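You operate a simulated robot arm through the tools that you are given. There is no shell and no other tool.

You are at the controls of a simulated robot arm. One attempt, no reset.

JOB
Free the broken bar pinched between the guides and lay a good bar on the mesh.
Fine: loosen the wall guide knob, draw the wall guide right back and lock it there; the broken bar goes in the yellow tray; take the good bar that lies beside that tray; the main switch stays off, its key out.
Where things are to end (x, y in the base frame): wafer bar within 30 mm of [950, 320].

The check looks at the end state, three seconds after you hand in, the way a careful person would. Anything else that was tipped, shoved, dropped, spilled or broken makes it a failure.

ROBOT AND FRAMES
A 6-joint arm with a two-finger gripper, fixed in place. Base frame: the origin is at the foot of the arm, x ahead of it, y to its left, z up; the work surface is at about z = 955. Readings come in mm, degrees, newtons and seconds.
Its first joint turns from -166.0 to 166.0 degrees. Payload 2.45 kg.
The tool frame sits at the grasp point between the pads (the TCP): z along the fingers, y along the line on which they close. The tips reach 20 mm beyond it. Largest opening 140 mm; the body of the gripper starts 168 mm behind the TCP.
Orientation is that of the tool frame in the base frame, as a unit quaternion [w, x, y, z]. With the fingers straight down and closing along the base's y, the tool's x points along the base's -x, its y along +y and its z along -z.

CONTROLS
- The arm moves only by the tool arm_command. Its argument "plan" is a list of rows, each an object (a shift or turn left out is 0, a gripper value left out holds the last) with "rotation": the turn, a rotation vector about the tool's x, y, z in degrees, a list of three; "linear": the shift along the tool's x, y, z in mm, a list of three; "claw": the gripper command, from -1 (fully open) to 1 (shut), values between in proportion. In form: [{"rotation": [wx, wy, wz], "linear": [dx, dy, dz], "claw": claw}, ...]. A call has 1 to 20 rows; each row is the pose to reach, as a shift and turn from the pose commanded when the call began, along the tool's axes at that moment. Each row takes 0.2 s and may step no farther than 50 mm and 8.6 degrees from the row before; otherwise, or with a gripper value out of range, the whole call is refused. A pose out of reach is approached as far as the arm can. The call stops where the force on the tool passes 90 N (or 10 N more than at its start, if that is more) or the arm is blocked; 0.2 s more then pass. Each finger travels about 45 mm/s and halts on what it meets, pressing with about 22 N; the grip force reading is that of the motor and also rises with nothing between the fingers. The clock runs only during rows and for 0.2 s after the last one: add rows that repeat a pose to give the fingers time. The reply holds the time, the measured pose of the TCP, the force on the tool along the base axes, the opening and the grip force, in the units named above and with some noise, with the torque about the TCP (base axes, N m) and any sound that the robot's microphone picked up.
- Cameras (640 x 400 px; columns grow to the right, rows downward): "scene" is fixed at [226.3, 641.4, 1680.2]; the picture's right is [-0.65, -0.76, 0.00], its down [-0.42, 0.36, -0.83] and it looks along [0.63, -0.54, -0.55] (base axes); focal length 346 px, centre (320, 200). "wrist" rides on the gripper at [78, 11, -209] in the tool frame; the picture's right is [-0.14, 0.99, 0.00], its down [-0.92, -0.13, -0.37] and it looks along [-0.37, -0.05, 0.93] (tool axes); focal length 280 px, centre (320, 200). There is no depth. A picture from a camera that has moved, and an enlarged one, comes with that camera's place and axes in the base frame and with its lens. The place of the scene camera against the robot may be out by one fixed shift of up to 18 mm in any direction.
- capture(camera): a new picture of that camera. The clock stands still meanwhile.
- close_up(camera, box): a new picture of the part [left, top, right, bottom] of that camera's present view, enlarged. The clock stands still meanwhile.
- sign_off(): hands the job in; it is judged then, once.

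Places have to be worked out from the pictures, the camera data and where the tool is seen. Open the gripper and draw the arm clear of the work before you hand the job in, unless the task says otherwise.

The tools are called as name(argument=value, ...) on one line, values as JSON. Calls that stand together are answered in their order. arm_command: Moves the arm, as the interface text tells. Its arguments: {"type":"object","properties":{"plan":{"type":"array"}},"required":["plan"]} The other tools are called the same way: capture (camera) takes a picture; close_up (camera, box) takes an enlarged picture of a part of a camera's view; sign_off () hands the job in.

At the start:

```text
time_s: 0.0
ee_pos: [741.1, 256.6, 1310.2]
tcp_rot: [0.0, 0.0, 1.0, 0.0]
wrist_force: [-0.1, -0.2, -0.5]
ft_torque: [-0.03, 0.0, 0.01]
opening: 139.7
finger_force: 0.1
```

scene: 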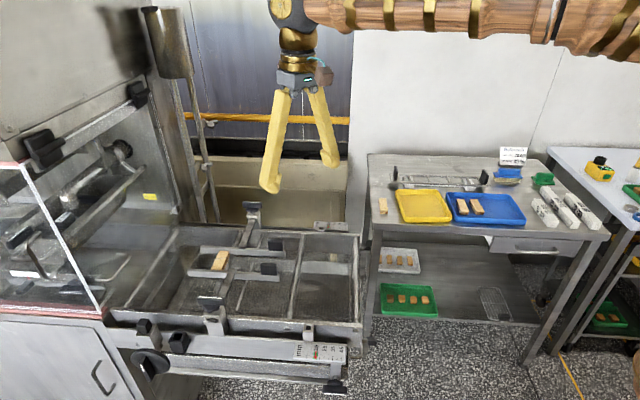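
wrist: 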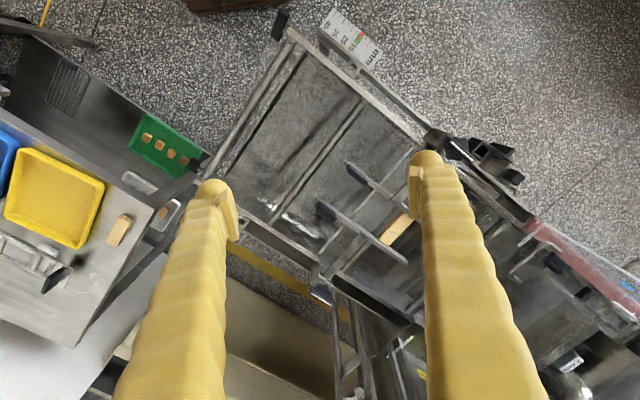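

I start by looking closely at the machine and the side table before moving anything.

close_up(camera="scene", box=[100, 190, 380, 400])

close_up(camera="scene", box=[360, 140, 620, 300])

close_up(camera="wrist", box=[200, 0, 540, 300])

close_up(camera="scene", box=[0, 60, 240, 300])

```text
1.90 times, centred on (240, 295) of scene
camera zoom: at [226.3, 641.4, 1680.2], right [-0.65, -0.76, 0.0], down [-0.42, 0.36, -0.83], along [0.63, -0.54, -0.55], focal length 658 px, centre (472, 19)
```

zoom: 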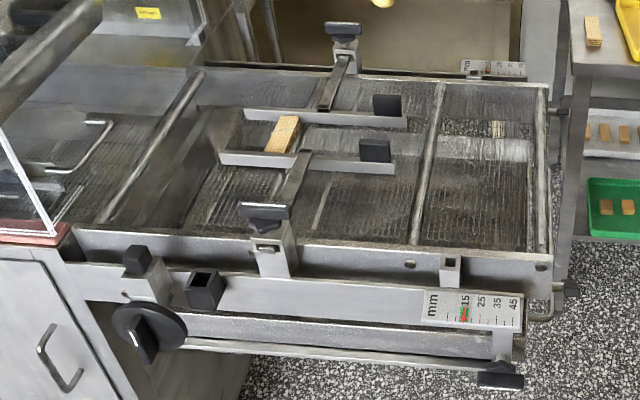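

```text
2.46 times, centred on (490, 220) of scene
camera zoom: at [226.3, 641.4, 1680.2], right [-0.65, -0.76, 0.0], down [-0.42, 0.36, -0.83], along [0.63, -0.54, -0.55], focal length 851 px, centre (-98, 151)
```

zoom: 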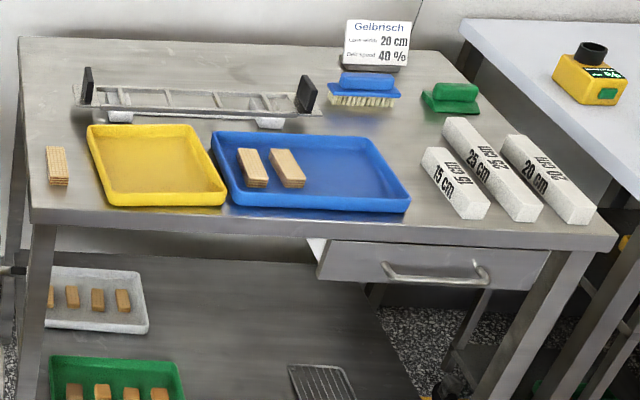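

```text
1.33 times, centred on (370, 150) of wrist
camera zoom: at [663.3, 268.1, 1519.5], right [0.14, 0.99, 0.0], down [0.92, -0.13, 0.37], along [0.37, -0.05, -0.93], focal length 374 px, centre (253, 267)
```

zoom: 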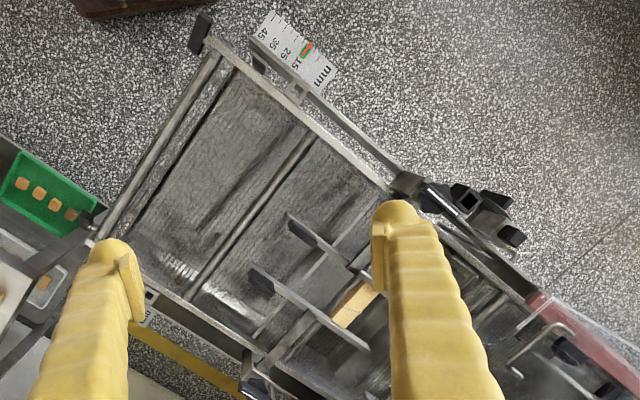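

```text
1.67 times, centred on (120, 180) of scene
camera zoom: at [226.3, 641.4, 1680.2], right [-0.65, -0.76, 0.0], down [-0.42, 0.36, -0.83], along [0.63, -0.54, -0.55], focal length 576 px, centre (653, 233)
```

zoom: 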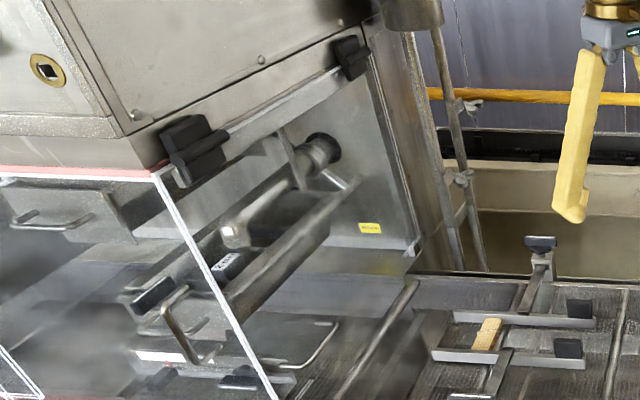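

The guides run along about (0.65, 0.76) and the wall lies along w ≈ (0.76, −0.65). I turn the gripper to line up with that and lower a bit, for a closer wrist view of the wall guide.

arm_command(plan=[{"rotation": [0, 0, 8.1], "linear": [-12, 0, 20]}, {"rotation": [0, 0, 16.2], "linear": [-24, 0, 40]}, {"rotation": [0, 0, 24.3], "linear": [-36, 0, 60]}, {"rotation": [0, 0, 32.4], "linear": [-48, 0, 80]}, {"rotation": [0, 0, 40.5], "linear": [-60, 0, 100]}, {"rotation": [0, 0, 40.5], "linear": [-60, 0, 100]}])

capture(camera="wrist")

capture(camera="scene")

```text
time_s: 1.4
ee_pos: [799.8, 255.5, 1208.4]
tcp_rot: [-0.001, 0.347, 0.938, -0.001]
wrist_force: [0.1, 0.5, -0.4]
ft_torque: [-0.02, 0.01, -0.01]
opening: 139.8
finger_force: 0.1
```

```text
taken
camera wrist: at [747.4, 314.8, 1417.6], right [0.75, 0.66, 0.0], down [0.62, -0.7, 0.37], along [0.24, -0.28, -0.93], focal length 280 px, centre (320, 200)
```

wrist: 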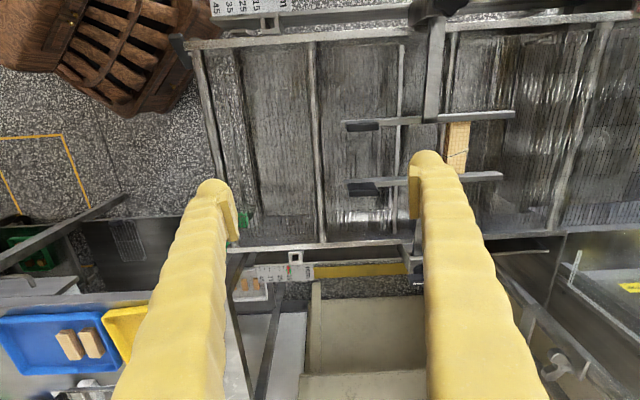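

```text
taken
```

scene: 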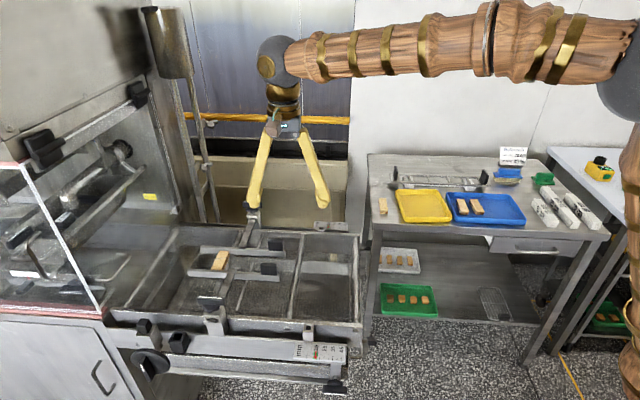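

The wall knob is hidden behind the right finger. I shift along the guides so that it falls between the fingers.

arm_command(plan=[{"linear": [0, 40, 0]}, {"linear": [0, 80, 0]}, {"linear": [0, 80, 0]}])

capture(camera="wrist")

close_up(camera="wrist", box=[220, 80, 440, 320])

close_up(camera="scene", box=[180, 190, 300, 310])

```text
time_s: 2.2
ee_pos: [851.2, 316.9, 1210.5]
tcp_rot: [0.0, 0.346, 0.938, 0.001]
wrist_force: [0.2, -0.2, 0.0]
ft_torque: [-0.03, -0.03, 0.0]
opening: 140.0
finger_force: 0.0
```

```text
taken
camera wrist: at [799.5, 376.2, 1418.9], right [0.75, 0.66, 0.0], down [0.62, -0.7, 0.37], along [0.24, -0.28, -0.93], focal length 280 px, centre (320, 200)
```

wrist: 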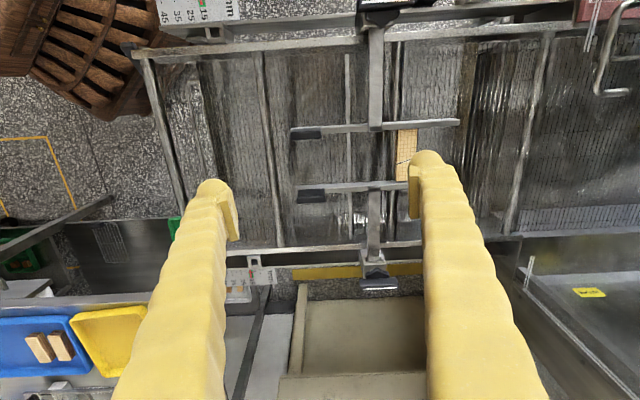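

```text
1.67 times, centred on (330, 200) of wrist
camera zoom: at [799.5, 376.2, 1418.9], right [0.75, 0.66, 0.0], down [0.62, -0.7, 0.37], along [0.24, -0.28, -0.93], focal length 467 px, centre (303, 200)
```

zoom: 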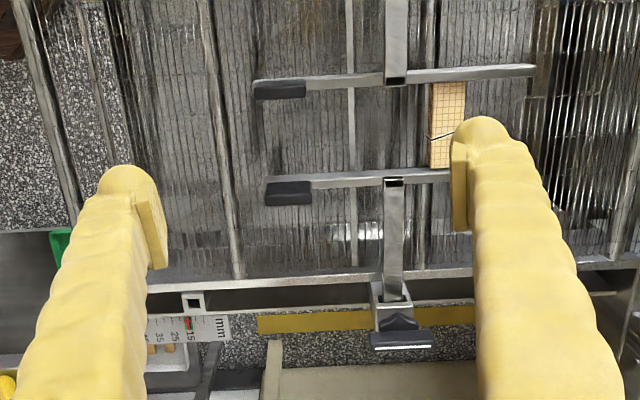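

```text
3.33 times, centred on (240, 250) of scene
camera zoom: at [226.3, 641.4, 1680.2], right [-0.65, -0.76, 0.0], down [-0.42, 0.36, -0.83], along [0.63, -0.54, -0.55], focal length 1152 px, centre (587, 33)
```

zoom: 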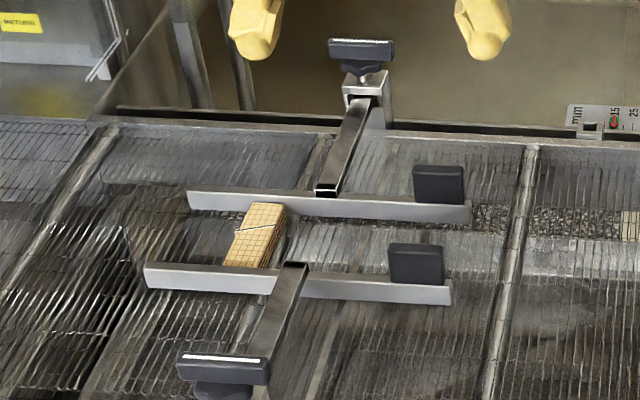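

The wall knob is a T-handle on top of the square bracket at roughly (1060, 220, 1050), with its wing parallel to the guides. I move nearer and lower for a second viewpoint to triangulate it and to see how far the arm reaches.

arm_command(plan=[{"linear": [-30, 5, 27]}, {"linear": [-60, 10, 54]}, {"linear": [-90, 15, 80]}, {"linear": [-90, 15, 80]}])

capture(camera="wrist")

close_up(camera="wrist", box=[240, 160, 440, 320])

close_up(camera="scene", box=[180, 150, 300, 270])

```text
time_s: 3.2
ee_pos: [935.0, 271.0, 1130.2]
tcp_rot: [0.0, 0.346, 0.938, 0.0]
wrist_force: [0.2, -0.2, 0.2]
ft_torque: [0.0, -0.01, 0.0]
opening: 139.8
finger_force: 0.2
```

```text
taken
camera wrist: at [882.5, 330.7, 1339.6], right [0.75, 0.66, 0.0], down [0.62, -0.69, 0.37], along [0.24, -0.28, -0.93], focal length 280 px, centre (320, 200)
```

wrist: 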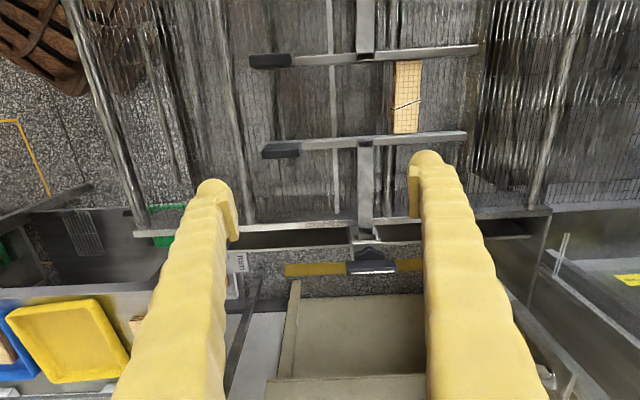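

```text
2.50 times, centred on (340, 240) of wrist
camera zoom: at [882.5, 330.7, 1339.6], right [0.75, 0.66, 0.0], down [0.62, -0.69, 0.37], along [0.24, -0.28, -0.93], focal length 701 px, centre (270, 100)
```

zoom: 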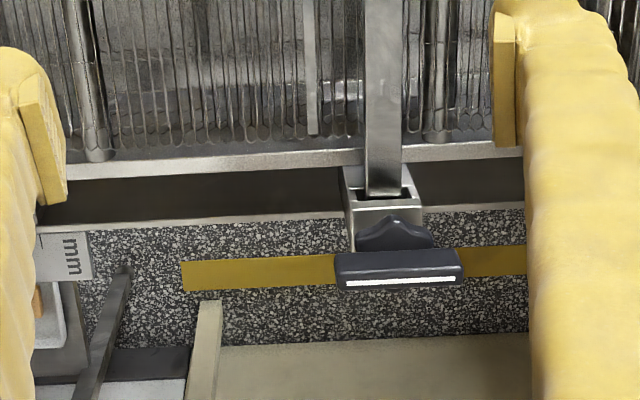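

```text
3.33 times, centred on (240, 210) of scene
camera zoom: at [226.3, 641.4, 1680.2], right [-0.65, -0.76, 0.0], down [-0.42, 0.36, -0.83], along [0.63, -0.54, -0.55], focal length 1152 px, centre (587, 167)
```

zoom: 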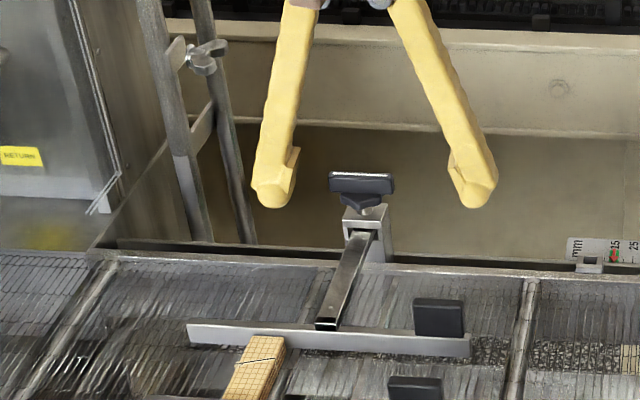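

The wing's white line and the stem under it are clear now. I probe the straight-down reach above the knob at a safe height, with tips at 1110 and the knob top near 1060.

arm_command(plan=[{"linear": [-40, 13, 0]}, {"linear": [-80, 26, 0]}, {"linear": [-117, 40, 0]}, {"linear": [-117, 40, 0]}, {"linear": [-117, 40, 0]}])

capture(camera="wrist")

close_up(camera="scene", box=[180, 150, 300, 270])

```text
time_s: 4.4
ee_pos: [1047.2, 223.7, 1132.7]
tcp_rot: [0.0, 0.346, 0.938, 0.0]
wrist_force: [0.1, 0.2, 0.1]
ft_torque: [0.04, 0.0, 0.0]
opening: 140.3
finger_force: 0.0
```

```text
taken
camera wrist: at [995.4, 283.3, 1341.7], right [0.75, 0.66, 0.0], down [0.62, -0.7, 0.37], along [0.24, -0.28, -0.93], focal length 280 px, centre (320, 200)
```

wrist: 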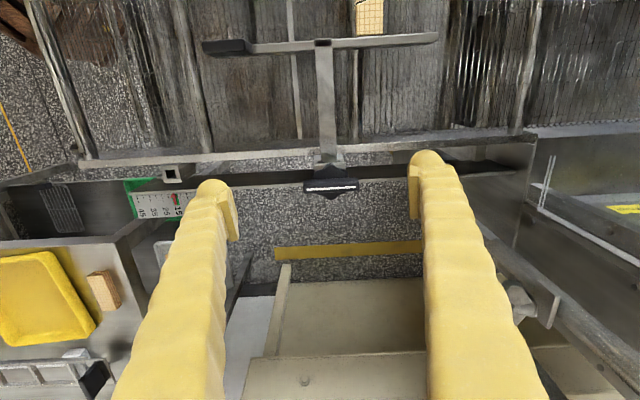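

```text
3.33 times, centred on (240, 210) of scene
camera zoom: at [226.3, 641.4, 1680.2], right [-0.65, -0.76, 0.0], down [-0.42, 0.36, -0.83], along [0.63, -0.54, -0.55], focal length 1152 px, centre (587, 167)
```

zoom: 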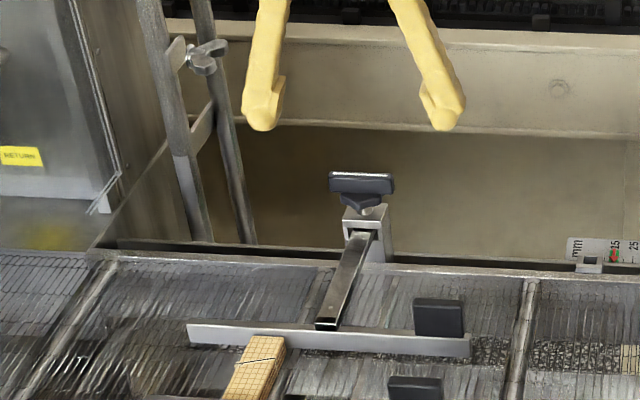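

It reaches R≈1071 straight down. Triangulated, the wing top is at about (1073, 213, 1044), and the machine axes sit at about 45° (guides along (0.71, 0.70), wall along (0.70, −0.71)). I yaw the gripper so the fingers close across the wing and centre over it, still high.

arm_command(plan=[{"rotation": [0, 0, 8.6], "linear": [-9, 3, 0]}, {"rotation": [0, 0, 17.2], "linear": [-18, 6, 0]}, {"rotation": [0, 0, 25.8], "linear": [-26.9, 8.5, 0]}, {"rotation": [0, 0, 34.4], "linear": [-26.9, 8.5, 0]}, {"rotation": [0, 0, 43], "linear": [-26.9, 8.5, 0]}, {"rotation": [0, 0, 51.6], "linear": [-26.9, 8.5, 0]}, {"rotation": [0, 0, 60.2], "linear": [-26.9, 8.5, 0]}, {"rotation": [0, 0, 68.8], "linear": [-26.9, 8.5, 0]}, {"rotation": [0, 0, 77.4], "linear": [-26.9, 8.5, 0]}, {"rotation": [0, 0, 86], "linear": [-26.9, 8.5, 0]}, {"rotation": [0, 0, 94.5], "linear": [-26.9, 8.5, 0]}, {"rotation": [0, 0, 94.5], "linear": [-26.9, 8.5, 0]}])

capture(camera="wrist")

close_up(camera="scene", box=[180, 150, 300, 270])

```text
time_s: 7.0
ee_pos: [1072.2, 213.3, 1129.7]
tcp_rot: [0.0, 0.924, 0.382, 0.0]
wrist_force: [-0.1, 0.1, 0.4]
ft_torque: [0.04, -0.03, 0.0]
opening: 140.4
finger_force: 0.2
```

```text
taken
camera wrist: at [1136.0, 261.5, 1338.8], right [0.6, -0.8, 0.0], down [-0.74, -0.56, 0.37], along [-0.29, -0.22, -0.93], focal length 280 px, centre (320, 200)
```

wrist: 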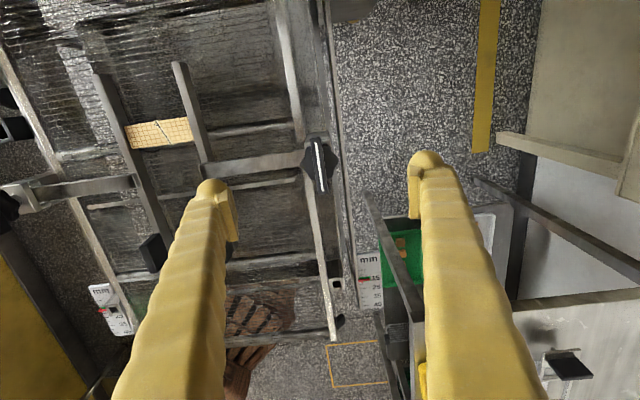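

```text
3.33 times, centred on (240, 210) of scene
camera zoom: at [226.3, 641.4, 1680.2], right [-0.65, -0.76, 0.0], down [-0.42, 0.36, -0.83], along [0.63, -0.54, -0.55], focal length 1152 px, centre (587, 167)
```

zoom: 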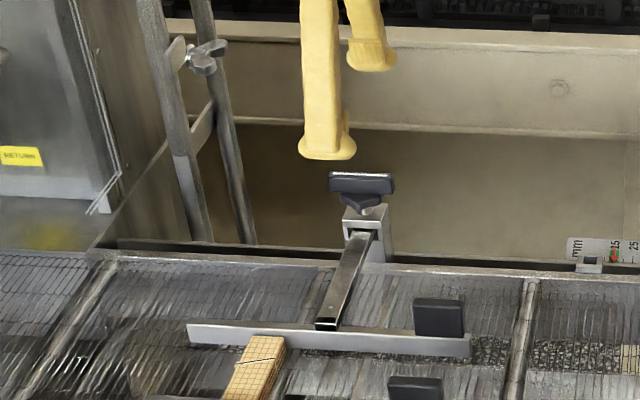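

A wide-baseline fix puts the wing top at (1073.5, 214.3, 1045), aligned with tool x. I narrow the fingers to about 60 mm and go down part-way, then check.

arm_command(plan=[{"linear": [1.5, 0, 20], "claw": 0.14}, {"linear": [1.5, 0, 40], "claw": 0.14}, {"linear": [1.5, 0, 60], "claw": 0.14}, {"linear": [1.5, 0, 60], "claw": 0.14}, {"linear": [1.5, 0, 60], "claw": 0.14}])

capture(camera="wrist")

close_up(camera="scene", box=[200, 170, 300, 250])

```text
time_s: 8.2
ee_pos: [1073.7, 214.7, 1070.7]
tcp_rot: [0.0, 0.924, 0.383, 0.0]
wrist_force: [-0.6, -0.6, -0.6]
ft_torque: [0.0, -0.02, 0.01]
opening: 60.0
finger_force: 0.1
```

```text
taken
camera wrist: at [1137.0, 262.2, 1280.1], right [0.6, -0.8, 0.0], down [-0.74, -0.56, 0.37], along [-0.29, -0.22, -0.93], focal length 280 px, centre (320, 200)
```

wrist: 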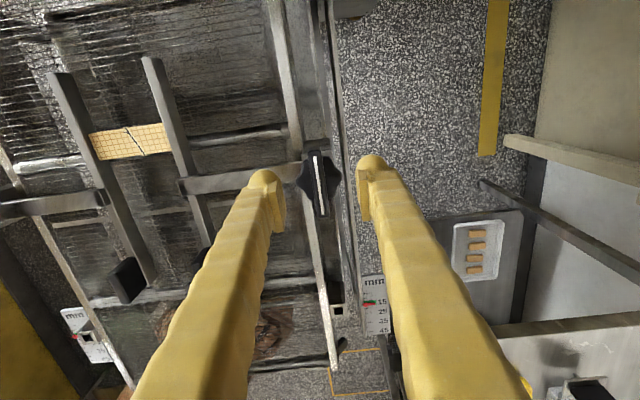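

```text
5.00 times, centred on (250, 210) of scene
camera zoom: at [226.3, 641.4, 1680.2], right [-0.65, -0.76, 0.0], down [-0.42, 0.36, -0.83], along [0.63, -0.54, -0.55], focal length 1728 px, centre (670, 150)
```

zoom: 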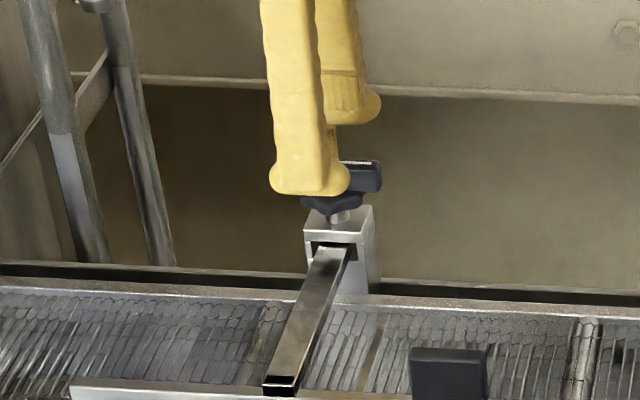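

The wing sits midway between the fingers, with clearance to the bracket. I go down to TCP z≈1038 and close on the wing.

arm_command(plan=[{"linear": [0, 0, 16], "claw": 0.14}, {"linear": [0, 0, 32], "claw": 0.14}, {"linear": [0, 0, 32], "claw": 0.14}, {"linear": [0, 0, 32], "claw": 1}, {"linear": [0, 0, 32], "claw": 1}, {"linear": [0, 0, 32], "claw": 1}, {"linear": [0, 0, 32], "claw": 1}, {"linear": [0, 0, 32], "claw": 1}])

capture(camera="wrist")

close_up(camera="scene", box=[200, 170, 300, 250])

```text
time_s: 10.0
ee_pos: [1074.3, 213.8, 1037.2]
tcp_rot: [0.0, 0.924, 0.383, -0.001]
wrist_force: [3.8, -0.5, -3.2]
ft_torque: [0.01, -0.04, 0.02]
opening: 37.6
finger_force: 44.8
```

```text
taken
camera wrist: at [1137.1, 263.5, 1247.9], right [0.6, -0.8, 0.0], down [-0.74, -0.56, 0.37], along [-0.29, -0.22, -0.93], focal length 280 px, centre (320, 200)
```

wrist: 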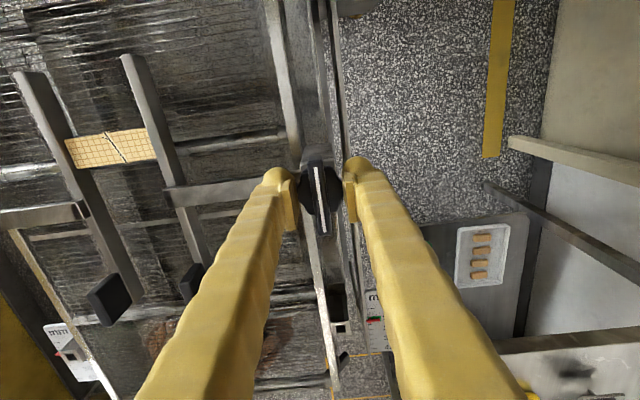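

```text
5.00 times, centred on (250, 210) of scene
camera zoom: at [226.3, 641.4, 1680.2], right [-0.65, -0.76, 0.0], down [-0.42, 0.36, -0.83], along [0.63, -0.54, -0.55], focal length 1728 px, centre (670, 150)
```

zoom: 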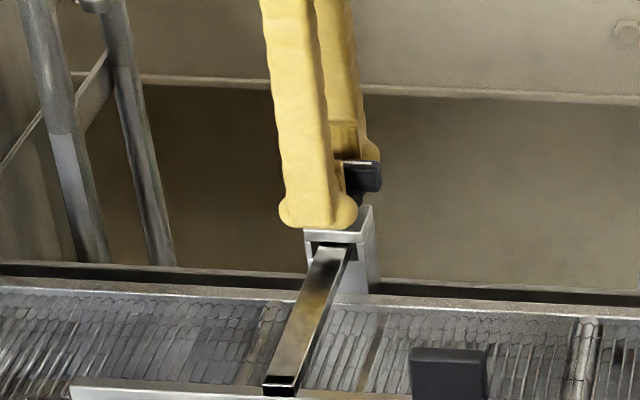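

The fingers stopped on the round hub at 37.6 mm, below the wing. I open, rise about 13 mm so that only the wing lies between the tips, and close again.

arm_command(plan=[{"linear": [0, 0, 0], "claw": 0.2}, {"linear": [0, 0, 0], "claw": 0.2}, {"linear": [0, 0, -13], "claw": 0.2}, {"linear": [0, 0, -13], "claw": 0.2}, {"linear": [0, 0, -13], "claw": 1}, {"linear": [0, 0, -13], "claw": 1}, {"linear": [0, 0, -13], "claw": 1}, {"linear": [0, 0, -13], "claw": 1}, {"linear": [0, 0, -13], "claw": 1}])

close_up(camera="scene", box=[200, 170, 300, 250])

close_up(camera="wrist", box=[240, 120, 400, 260])

```text
time_s: 12.0
ee_pos: [1072.6, 214.8, 1051.3]
tcp_rot: [0.0, 0.924, 0.383, 0.0]
wrist_force: [-12.3, 4.8, -0.7]
ft_torque: [0.07, 0.13, -0.05]
opening: 11.2
finger_force: 37.8
```

```text
5.00 times, centred on (250, 210) of scene
camera zoom: at [226.3, 641.4, 1680.2], right [-0.65, -0.76, 0.0], down [-0.42, 0.36, -0.83], along [0.63, -0.54, -0.55], focal length 1728 px, centre (670, 150)
```

zoom: 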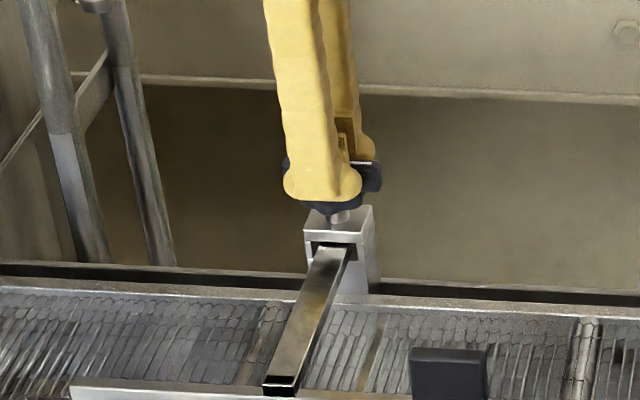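

```text
2.86 times, centred on (320, 190) of wrist
camera zoom: at [1136.6, 262.8, 1261.1], right [0.6, -0.8, 0.0], down [-0.74, -0.56, 0.37], along [-0.29, -0.22, -0.93], focal length 801 px, centre (320, 229)
```

zoom: 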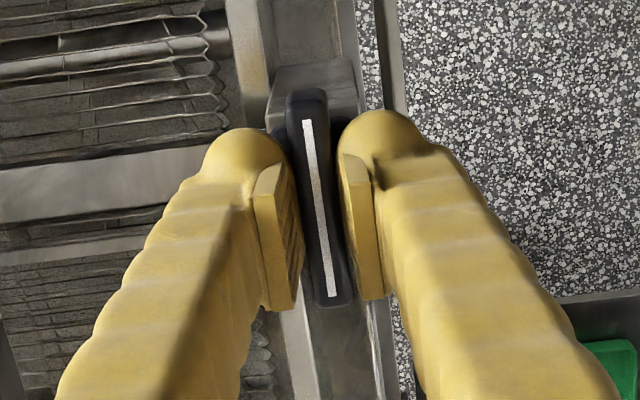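

The wing is firmly held at 11.2 mm. I turn counter-clockwise seen from above (tool z negative), 30° first, watching torque and sound.

arm_command(plan=[{"rotation": [0, 0, -6], "claw": 1}, {"rotation": [0, 0, -12], "claw": 1}, {"rotation": [0, 0, -18], "claw": 1}, {"rotation": [0, 0, -24], "claw": 1}, {"rotation": [0, 0, -30], "claw": 1}, {"rotation": [0, 0, -30], "claw": 1}])

close_up(camera="wrist", box=[240, 120, 400, 260])

```text
time_s: 13.4
ee_pos: [1073.8, 214.5, 1051.8]
tcp_rot: [0.0, 0.793, 0.61, 0.0]
wrist_force: [-22.4, 4.6, 10.2]
ft_torque: [-0.05, 0.25, 0.0]
opening: 11.0
finger_force: 37.5
```

```text
2.86 times, centred on (320, 190) of wrist
camera zoom: at [1103.9, 288.2, 1261.1], right [0.92, -0.39, 0.0], down [-0.36, -0.86, 0.37], along [-0.14, -0.34, -0.93], focal length 801 px, centre (320, 229)
```

zoom: 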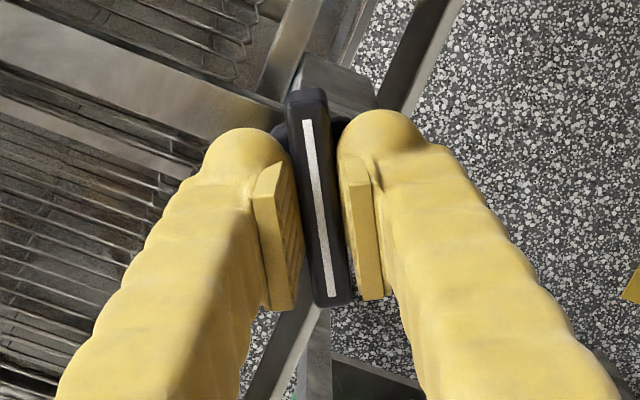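

The knob turns with the fingers. A side load of about 22 N suggests the grip is about 1–2 mm off the axis, so I ease that while turning 40° further.

arm_command(plan=[{"rotation": [0, 0, -5], "linear": [-0.4, -1.4, 0], "claw": 1}, {"rotation": [0, 0, -12], "linear": [-0.4, -1.4, 0], "claw": 1}, {"rotation": [0, 0, -19], "linear": [-0.4, -1.4, 0], "claw": 1}, {"rotation": [0, 0, -26], "linear": [-0.4, -1.4, 0], "claw": 1}, {"rotation": [0, 0, -33], "linear": [-0.4, -1.4, 0], "claw": 1}, {"rotation": [0, 0, -40], "linear": [-0.4, -1.4, 0], "claw": 1}, {"rotation": [0, 0, -40], "linear": [-0.4, -1.4, 0], "claw": 1}])

close_up(camera="wrist", box=[240, 120, 400, 260])

close_up(camera="scene", box=[180, 170, 320, 280])

```text
time_s: 15.0
ee_pos: [1072.2, 214.6, 1052.6]
tcp_rot: [0.0, 0.537, 0.844, 0.0]
wrist_force: [7.5, -2.7, 17.9]
ft_torque: [-0.04, -0.09, -0.01]
opening: 11.2
finger_force: 38.0
```

```text
2.86 times, centred on (320, 190) of wrist
camera zoom: at [1049.2, 290.8, 1261.0], right [0.96, 0.3, 0.0], down [0.27, -0.89, 0.37], along [0.11, -0.35, -0.93], focal length 801 px, centre (320, 229)
```

zoom: 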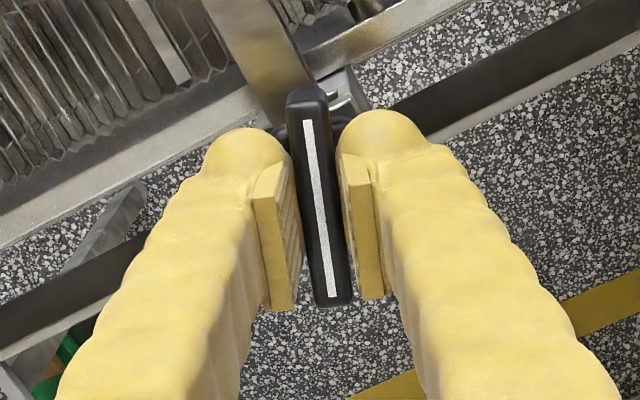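

```text
3.64 times, centred on (250, 225) of scene
camera zoom: at [226.3, 641.4, 1680.2], right [-0.65, -0.76, 0.0], down [-0.42, 0.36, -0.83], along [0.63, -0.54, -0.55], focal length 1257 px, centre (574, 109)
```

zoom: 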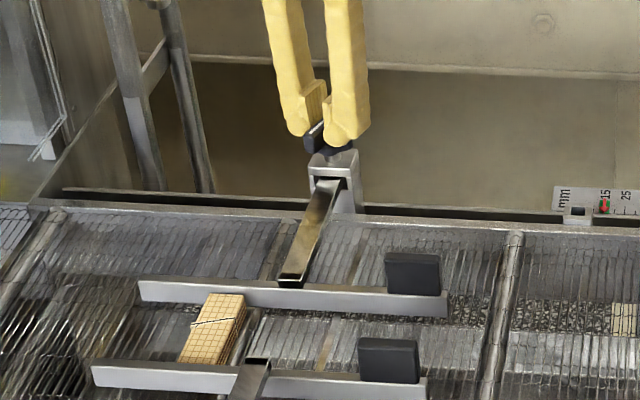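

The knob is turning freely and rising slightly, with about 18 N upward, so it is unscrewing. I go 50° more with a small lift to follow it, watching for an end stop.

arm_command(plan=[{"rotation": [0, 0, -6], "linear": [0, 0, -1], "claw": 1}, {"rotation": [0, 0, -12], "linear": [0, 0, -1.5], "claw": 1}, {"rotation": [0, 0, -18], "linear": [0, 0, -1.5], "claw": 1}, {"rotation": [0, 0, -24], "linear": [0, 0, -1.5], "claw": 1}, {"rotation": [0, 0, -30], "linear": [0, 0, -1.5], "claw": 1}, {"rotation": [0, 0, -36], "linear": [0, 0, -2], "claw": 1}, {"rotation": [0, 0, -43], "linear": [0, 0, -2], "claw": 1}, {"rotation": [0, 0, -50], "linear": [0, 0, -2], "claw": 1}, {"rotation": [0, 0, -50], "linear": [0, 0, -2], "claw": 1}])

close_up(camera="wrist", box=[240, 120, 400, 260])

close_up(camera="scene", box=[180, 170, 320, 280])

```text
time_s: 17.0
ee_pos: [1070.6, 215.8, 1051.5]
tcp_rot: [0.0, 0.129, 0.992, 0.0]
wrist_force: [-8.1, -3.6, -6.9]
ft_torque: [0.11, 0.19, -2.85]
opening: 26.1
finger_force: 45.3
```

```text
2.86 times, centred on (320, 190) of wrist
camera zoom: at [999.1, 246.6, 1261.9], right [0.39, 0.92, 0.0], down [0.86, -0.36, 0.37], along [0.34, -0.14, -0.93], focal length 801 px, centre (320, 229)
```

zoom: 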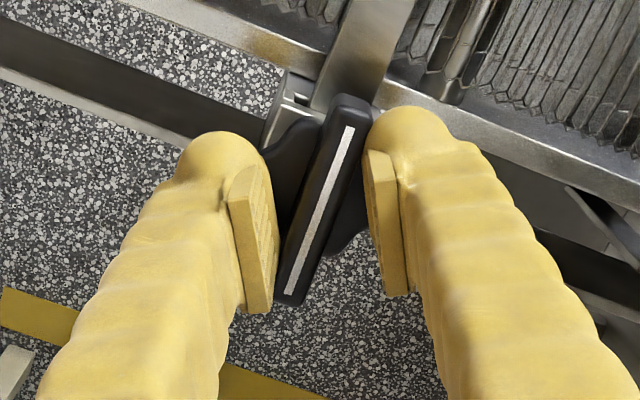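

```text
3.64 times, centred on (250, 225) of scene
camera zoom: at [226.3, 641.4, 1680.2], right [-0.65, -0.76, 0.0], down [-0.42, 0.36, -0.83], along [0.63, -0.54, -0.55], focal length 1257 px, centre (574, 109)
```

zoom: 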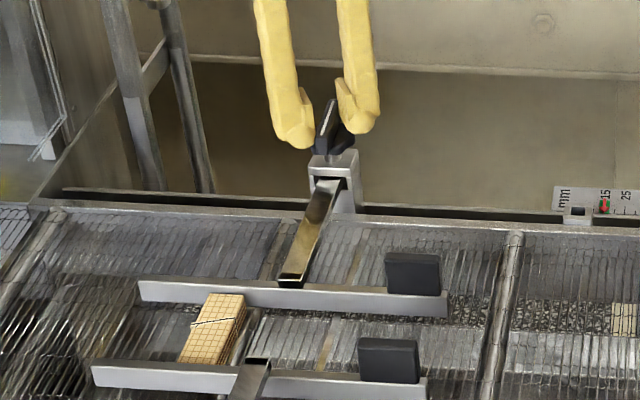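

The knob stopped after 90°: its wing now points at the wall, so the knob is at its loose stop. I open and lift straight up.

arm_command(plan=[{"linear": [0, 0, 0], "claw": 0}, {"linear": [0, 0, 0], "claw": 0}, {"linear": [0, 0, 0], "claw": 0}, {"linear": [0, 0, -30], "claw": 0}, {"linear": [0, 0, -70], "claw": 0}, {"linear": [0, 0, -70], "claw": 0}])

capture(camera="wrist")

close_up(camera="scene", box=[180, 170, 320, 280])

```text
time_s: 18.4
ee_pos: [1072.7, 214.6, 1124.3]
tcp_rot: [0.001, 0.13, 0.991, 0.0]
wrist_force: [-0.1, -0.2, 0.9]
ft_torque: [-0.01, 0.01, -0.02]
opening: 69.9
finger_force: 0.1
```

```text
taken
camera wrist: at [1000.7, 245.9, 1334.0], right [0.39, 0.92, 0.0], down [0.86, -0.36, 0.37], along [0.34, -0.14, -0.93], focal length 280 px, centre (320, 200)
```

wrist: 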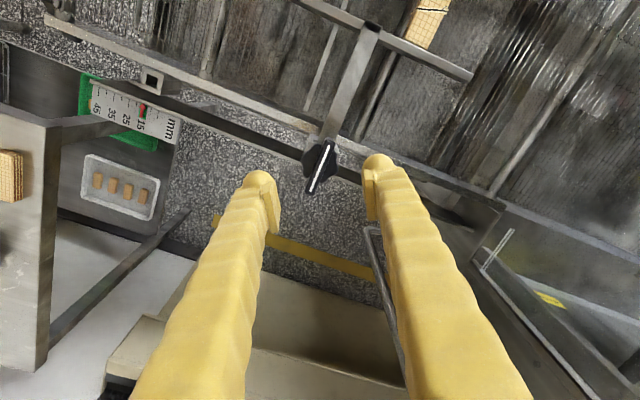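

```text
3.64 times, centred on (250, 225) of scene
camera zoom: at [226.3, 641.4, 1680.2], right [-0.65, -0.76, 0.0], down [-0.42, 0.36, -0.83], along [0.63, -0.54, -0.55], focal length 1257 px, centre (574, 109)
```

zoom: 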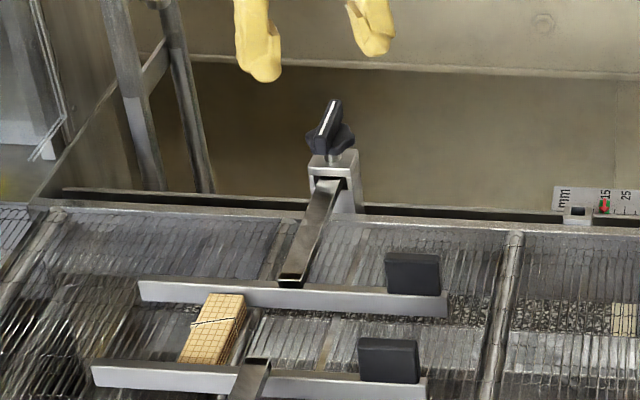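

The wall guide's rod and plate join at about (964, 321, z≈979), and the bar is about 84 mm long between (1000, 364) and (943, 426). I go above the gap at the rod line, on the inner side of the wall plate, with fingers shut, ready to push the guide back.

arm_command(plan=[{"rotation": [0, 0, 6], "linear": [35, 20, 0], "claw": 1}, {"rotation": [0, 0, 12], "linear": [70, 40, 0], "claw": 1}, {"rotation": [0, 0, 18], "linear": [105, 60, 0], "claw": 1}, {"rotation": [0, 0, 24], "linear": [140, 80, 0], "claw": 1}, {"rotation": [0, 0, 30], "linear": [167, 95, 0], "claw": 1}, {"rotation": [0, 0, 30], "linear": [167, 95, 0], "claw": 1}, {"rotation": [0, 0, 30], "linear": [167, 95, 40], "claw": 1}, {"rotation": [0, 0, 30], "linear": [167, 95, 70], "claw": 1}, {"rotation": [0, 0, 30], "linear": [167, 95, 70], "claw": 1}])

capture(camera="wrist")

close_up(camera="scene", box=[170, 190, 320, 310])

```text
time_s: 20.4
ee_pos: [935.2, 351.0, 1052.3]
tcp_rot: [0.0, 0.382, 0.924, 0.0]
wrist_force: [0.6, -0.9, 0.3]
ft_torque: [0.01, 0.0, -0.03]
opening: 0.0
finger_force: 21.8
```

```text
taken
camera wrist: at [888.2, 414.3, 1261.4], right [0.8, 0.6, 0.0], down [0.56, -0.74, 0.37], along [0.22, -0.29, -0.93], focal length 280 px, centre (320, 200)
```

wrist: 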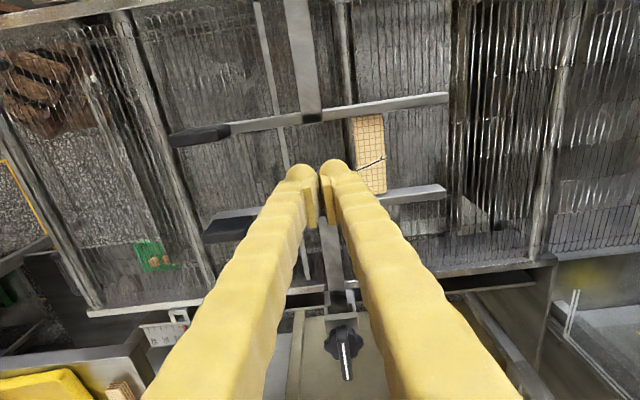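

```text
3.33 times, centred on (245, 250) of scene
camera zoom: at [226.3, 641.4, 1680.2], right [-0.65, -0.76, 0.0], down [-0.42, 0.36, -0.83], along [0.63, -0.54, -0.55], focal length 1152 px, centre (570, 33)
```

zoom: 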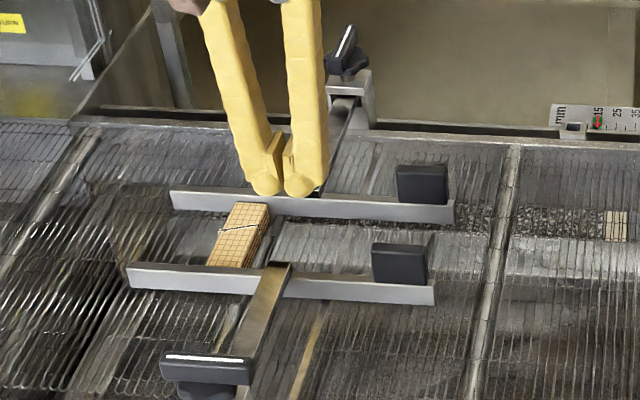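

The bar edge sits about 25 mm from where the shut fingers come down, so there is clearance on all sides. I lower to tip z≈966, watching the force in case the mesh is higher.

arm_command(plan=[{"linear": [0, 0, 25], "claw": 1}, {"linear": [0, 0, 45], "claw": 1}, {"linear": [0, 0, 55], "claw": 1}, {"linear": [0, 0, 60], "claw": 1}, {"linear": [0, 0, 65], "claw": 1}, {"linear": [0, 0, 65], "claw": 1}])

capture(camera="wrist")

close_up(camera="scene", box=[170, 190, 320, 310])

```text
time_s: 21.8
ee_pos: [936.3, 350.5, 987.0]
tcp_rot: [0.0, 0.383, 0.924, 0.0]
wrist_force: [0.0, 0.5, -0.5]
ft_torque: [-0.01, 0.0, 0.01]
opening: 0.1
finger_force: 22.0
```

```text
taken
camera wrist: at [889.4, 413.6, 1196.9], right [0.8, 0.6, 0.0], down [0.56, -0.74, 0.37], along [0.22, -0.29, -0.93], focal length 280 px, centre (320, 200)
```

wrist: 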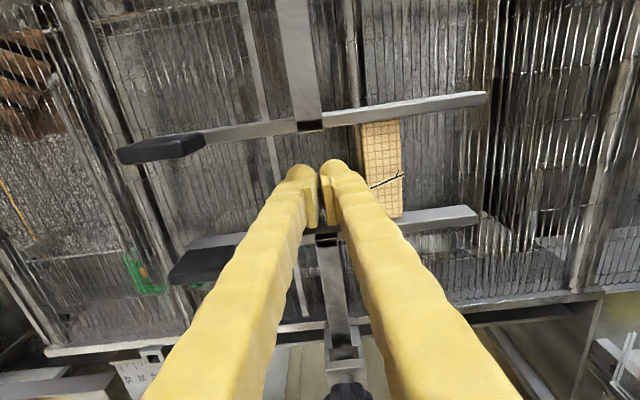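

```text
3.33 times, centred on (245, 250) of scene
camera zoom: at [226.3, 641.4, 1680.2], right [-0.65, -0.76, 0.0], down [-0.42, 0.36, -0.83], along [0.63, -0.54, -0.55], focal length 1152 px, centre (570, 33)
```

zoom: 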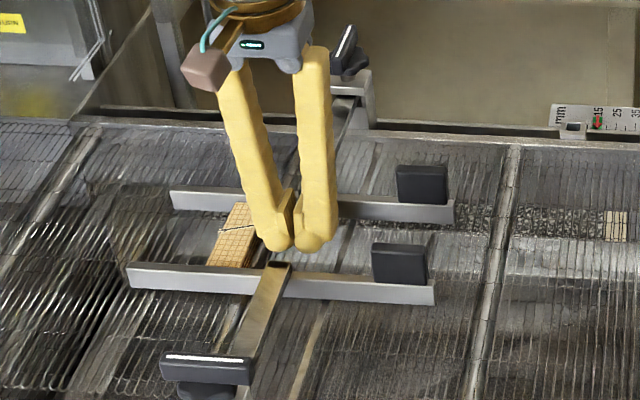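

The tips are inside the gap with no contact. I push toward the wall (−tool x) in steps and watch the force.

arm_command(plan=[{"linear": [-8, 0, 0], "claw": 1}, {"linear": [-16, 0, 0], "claw": 1}, {"linear": [-22, 0, 0], "claw": 1}, {"linear": [-28, 0, 0], "claw": 1}, {"linear": [-34, 0, 0], "claw": 1}, {"linear": [-40, 0, 0], "claw": 1}, {"linear": [-46, 0, 0], "claw": 1}, {"linear": [-50, 0, 0], "claw": 1}, {"linear": [-50, 0, 0], "claw": 1}])

close_up(camera="scene", box=[170, 190, 320, 310])

```text
time_s: 23.8
ee_pos: [969.3, 313.9, 986.7]
tcp_rot: [0.0, 0.383, 0.924, 0.0]
wrist_force: [-0.4, 0.3, -0.2]
ft_torque: [0.02, 0.02, -0.02]
opening: 0.0
finger_force: 29.3
```

```text
3.33 times, centred on (245, 250) of scene
camera zoom: at [226.3, 641.4, 1680.2], right [-0.65, -0.76, 0.0], down [-0.42, 0.36, -0.83], along [0.63, -0.54, -0.55], focal length 1152 px, centre (570, 33)
```

zoom: 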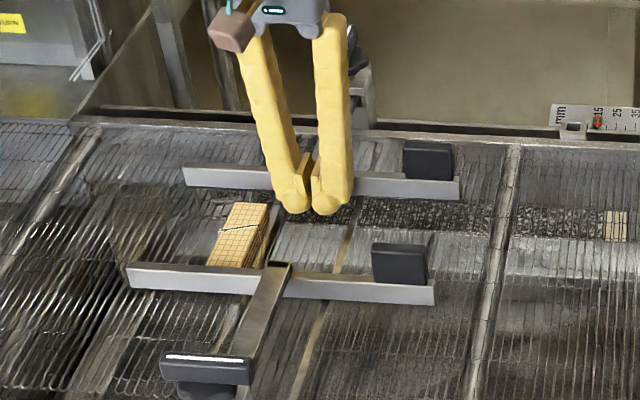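

The guide slides freely and the bar stayed put. I push on toward the end of its travel.

arm_command(plan=[{"linear": [-7, 0, 0], "claw": 1}, {"linear": [-14, 0, 0], "claw": 1}, {"linear": [-21, 0, 0], "claw": 1}, {"linear": [-28, 0, 0], "claw": 1}, {"linear": [-34, 0, 0], "claw": 1}, {"linear": [-40, 0, 0], "claw": 1}, {"linear": [-46, 0, 0], "claw": 1}, {"linear": [-52, 0, 0], "claw": 1}, {"linear": [-52, 0, 0], "claw": 1}])

close_up(camera="scene", box=[170, 190, 320, 310])

```text
time_s: 25.8
ee_pos: [1007.8, 278.0, 989.4]
tcp_rot: [0.001, 0.383, 0.924, 0.0]
wrist_force: [0.3, 0.6, 0.6]
ft_torque: [0.03, 0.01, -0.02]
opening: 0.0
finger_force: 29.9
```

```text
3.33 times, centred on (245, 250) of scene
camera zoom: at [226.3, 641.4, 1680.2], right [-0.65, -0.76, 0.0], down [-0.42, 0.36, -0.83], along [0.63, -0.54, -0.55], focal length 1152 px, centre (570, 33)
```

zoom: 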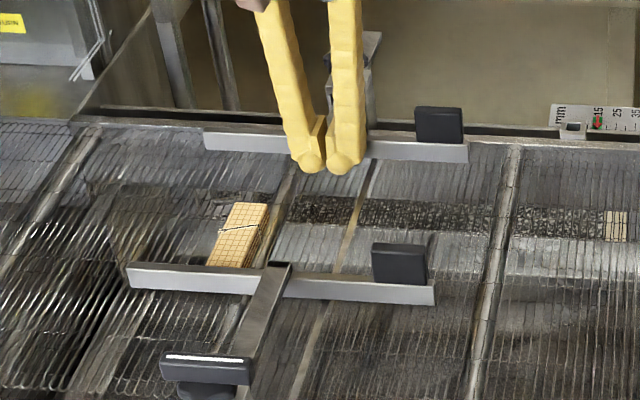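

Still free, and the plate is nearing the rail. I keep pushing in smaller steps until it meets its stop.

arm_command(plan=[{"linear": [-4, 0, 0], "claw": 1}, {"linear": [-8, 0, 0], "claw": 1}, {"linear": [-12, 0, 0], "claw": 1}, {"linear": [-15, 0, 0], "claw": 1}, {"linear": [-18, 0, 0], "claw": 1}, {"linear": [-21, 0, 0], "claw": 1}, {"linear": [-24, 0, 0], "claw": 1}, {"linear": [-24, 0, 0], "claw": 1}])

close_up(camera="scene", box=[170, 190, 320, 310])

capture(camera="wrist")

```text
time_s: 27.0
ee_pos: [1014.1, 272.9, 988.3]
tcp_rot: [-0.005, 0.381, 0.925, 0.0]
wrist_force: [-10.5, 9.1, 2.5]
ft_torque: [-0.06, 0.17, -0.06]
opening: 5.8
finger_force: 29.2
stopped in row 5: the force on the tool passed its limit at 98 N (the readings are from after the stop); the commanded pose is now the measured one
```

```text
3.33 times, centred on (245, 250) of scene
camera zoom: at [226.3, 641.4, 1680.2], right [-0.65, -0.76, 0.0], down [-0.42, 0.36, -0.83], along [0.63, -0.54, -0.55], focal length 1152 px, centre (570, 33)
```

zoom: 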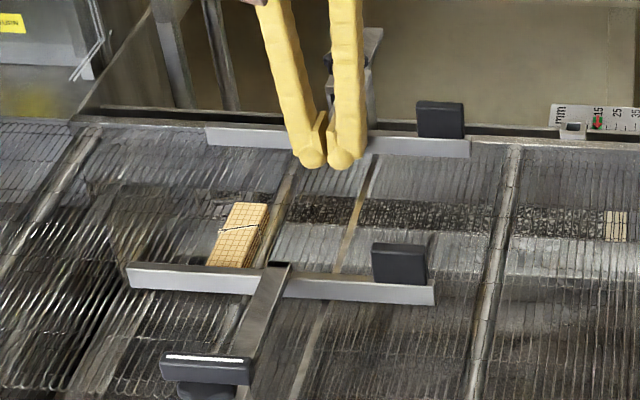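

```text
taken
camera wrist: at [968.3, 335.0, 1197.9], right [0.8, 0.61, -0.01], down [0.57, -0.74, 0.36], along [0.22, -0.29, -0.93], focal length 280 px, centre (320, 200)
```

wrist: 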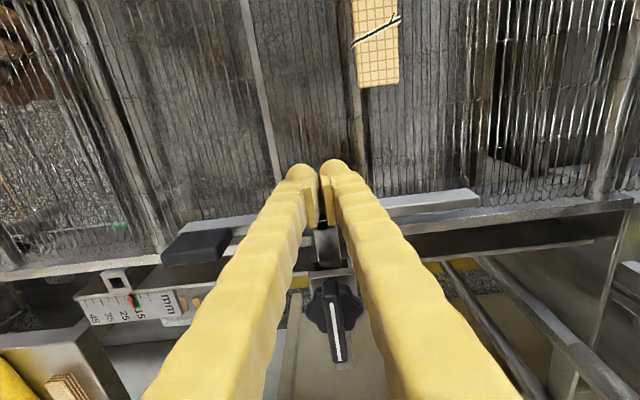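

It reached a hard stop at 98 N after about 91 mm of travel, so the guide is right back. I back off slightly, lift, and move above the knob with the fingers open to lock it.

arm_command(plan=[{"linear": [8, 0, 0], "claw": 1}, {"linear": [12, 0, 0], "claw": 1}, {"linear": [12, 0, -40], "claw": 1}, {"linear": [12, 0, -80], "claw": 1}, {"linear": [12, 0, -120], "claw": 1}, {"linear": [-30, 0, -120], "claw": 0.14}, {"linear": [-60, 0, -120], "claw": 0.14}, {"linear": [-83, 0, -120], "claw": 0.14}, {"linear": [-83, 0, -120], "claw": 0.14}, {"linear": [-83, 0, -120], "claw": 0.14}])

capture(camera="wrist")

close_up(camera="scene", box=[170, 170, 320, 290])

```text
time_s: 29.2
ee_pos: [1075.5, 210.2, 1108.9]
tcp_rot: [-0.004, 0.382, 0.924, -0.001]
wrist_force: [-0.3, 0.9, 0.2]
ft_torque: [-0.02, 0.03, -0.01]
opening: 60.2
finger_force: 0.1
```

```text
taken
camera wrist: at [1028.8, 273.0, 1318.8], right [0.8, 0.61, 0.0], down [0.57, -0.74, 0.36], along [0.22, -0.29, -0.93], focal length 280 px, centre (320, 200)
```

wrist: 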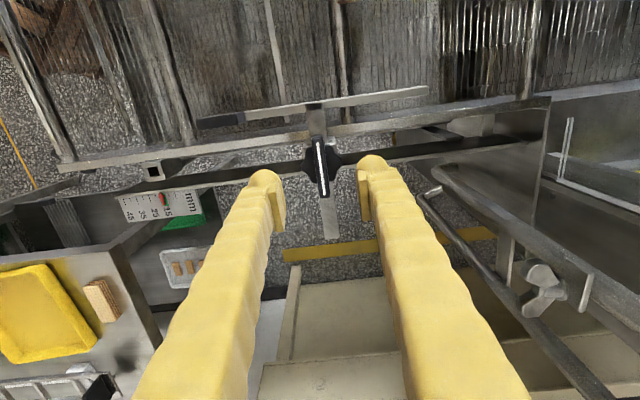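

```text
3.33 times, centred on (245, 230) of scene
camera zoom: at [226.3, 641.4, 1680.2], right [-0.65, -0.76, 0.0], down [-0.42, 0.36, -0.83], along [0.63, -0.54, -0.55], focal length 1152 px, centre (570, 100)
```

zoom: 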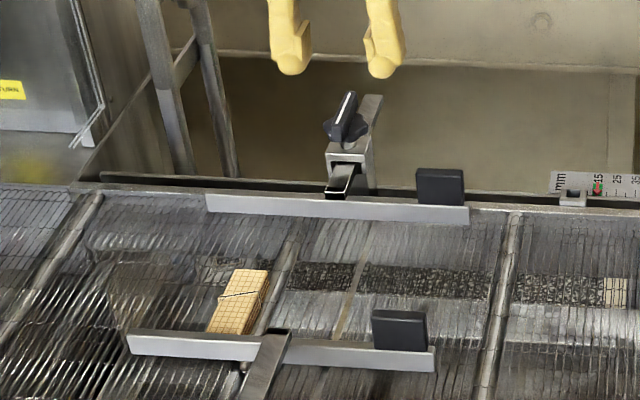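

The guide rod now sticks out through the bracket. The knob wing lies along tool x, so it only needs a small re-centring; I descend and grip the wing.

arm_command(plan=[{"linear": [5, 1.2, 20], "claw": 0.14}, {"linear": [5, 1.2, 40], "claw": 0.14}, {"linear": [5, 1.2, 57], "claw": 0.14}, {"linear": [5, 1.2, 57], "claw": 0.14}, {"linear": [5, 1.2, 57], "claw": 1}, {"linear": [5, 1.2, 57], "claw": 1}, {"linear": [5, 1.2, 57], "claw": 1}, {"linear": [5, 1.2, 57], "claw": 1}, {"linear": [5, 1.2, 57], "claw": 1}])

close_up(camera="wrist", box=[240, 120, 400, 260])

```text
time_s: 31.2
ee_pos: [1070.7, 216.2, 1051.6]
tcp_rot: [-0.004, 0.382, 0.924, 0.0]
wrist_force: [-12.1, -6.4, -0.8]
ft_torque: [-0.07, 0.06, -0.04]
opening: 11.2
finger_force: 38.5
```

```text
2.86 times, centred on (320, 190) of wrist
camera zoom: at [1025.0, 279.2, 1261.5], right [0.8, 0.6, -0.01], down [0.57, -0.74, 0.36], along [0.22, -0.29, -0.93], focal length 801 px, centre (320, 229)
```

zoom: 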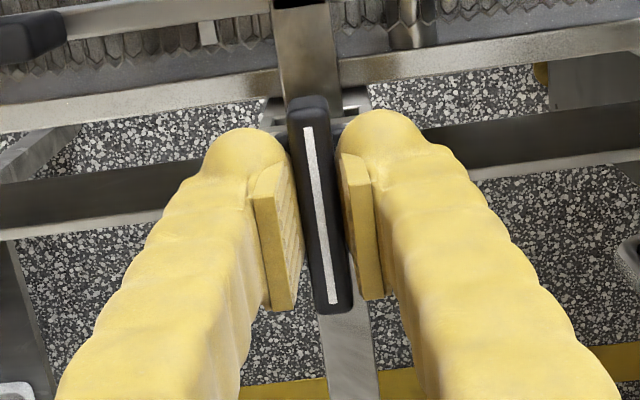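

The wing is held at 11.2 mm. I turn clockwise 45° first, checking the load.

arm_command(plan=[{"rotation": [0, 0, 5], "linear": [0, -0.8, 0], "claw": 1}, {"rotation": [0, 0, 12], "linear": [0, -0.8, 0], "claw": 1}, {"rotation": [0, 0, 19], "linear": [0, -0.8, 0], "claw": 1}, {"rotation": [0, 0, 26], "linear": [0, -0.8, 0], "claw": 1}, {"rotation": [0, 0, 33], "linear": [0, -0.8, 0], "claw": 1}, {"rotation": [0, 0, 40], "linear": [0, -0.8, 0], "claw": 1}, {"rotation": [0, 0, 45], "linear": [0, -0.8, 0], "claw": 1}, {"rotation": [0, 0, 45], "linear": [0, -0.8, 0], "claw": 1}])

close_up(camera="wrist", box=[240, 120, 400, 260])

```text
time_s: 33.0
ee_pos: [1072.9, 216.5, 1051.3]
tcp_rot: [-0.003, 0.706, 0.708, 0.001]
wrist_force: [75.7, 23.8, 26.0]
ft_torque: [0.26, -0.88, 0.23]
opening: 11.4
finger_force: 38.4
```

```text
2.86 times, centred on (320, 190) of wrist
camera zoom: at [1083.8, 294.9, 1261.0], right [0.99, -0.14, 0.0], down [-0.13, -0.92, 0.37], along [-0.05, -0.36, -0.93], focal length 801 px, centre (320, 229)
```

zoom: 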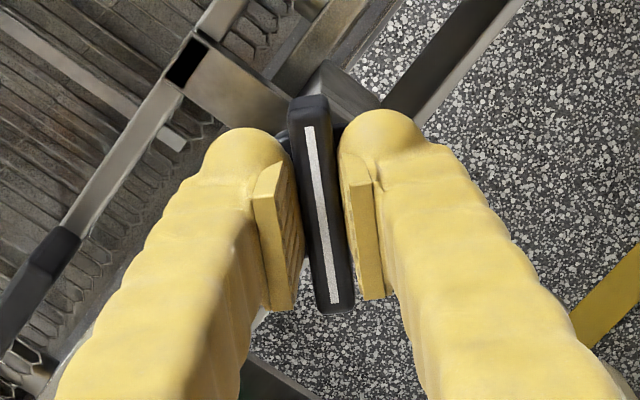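

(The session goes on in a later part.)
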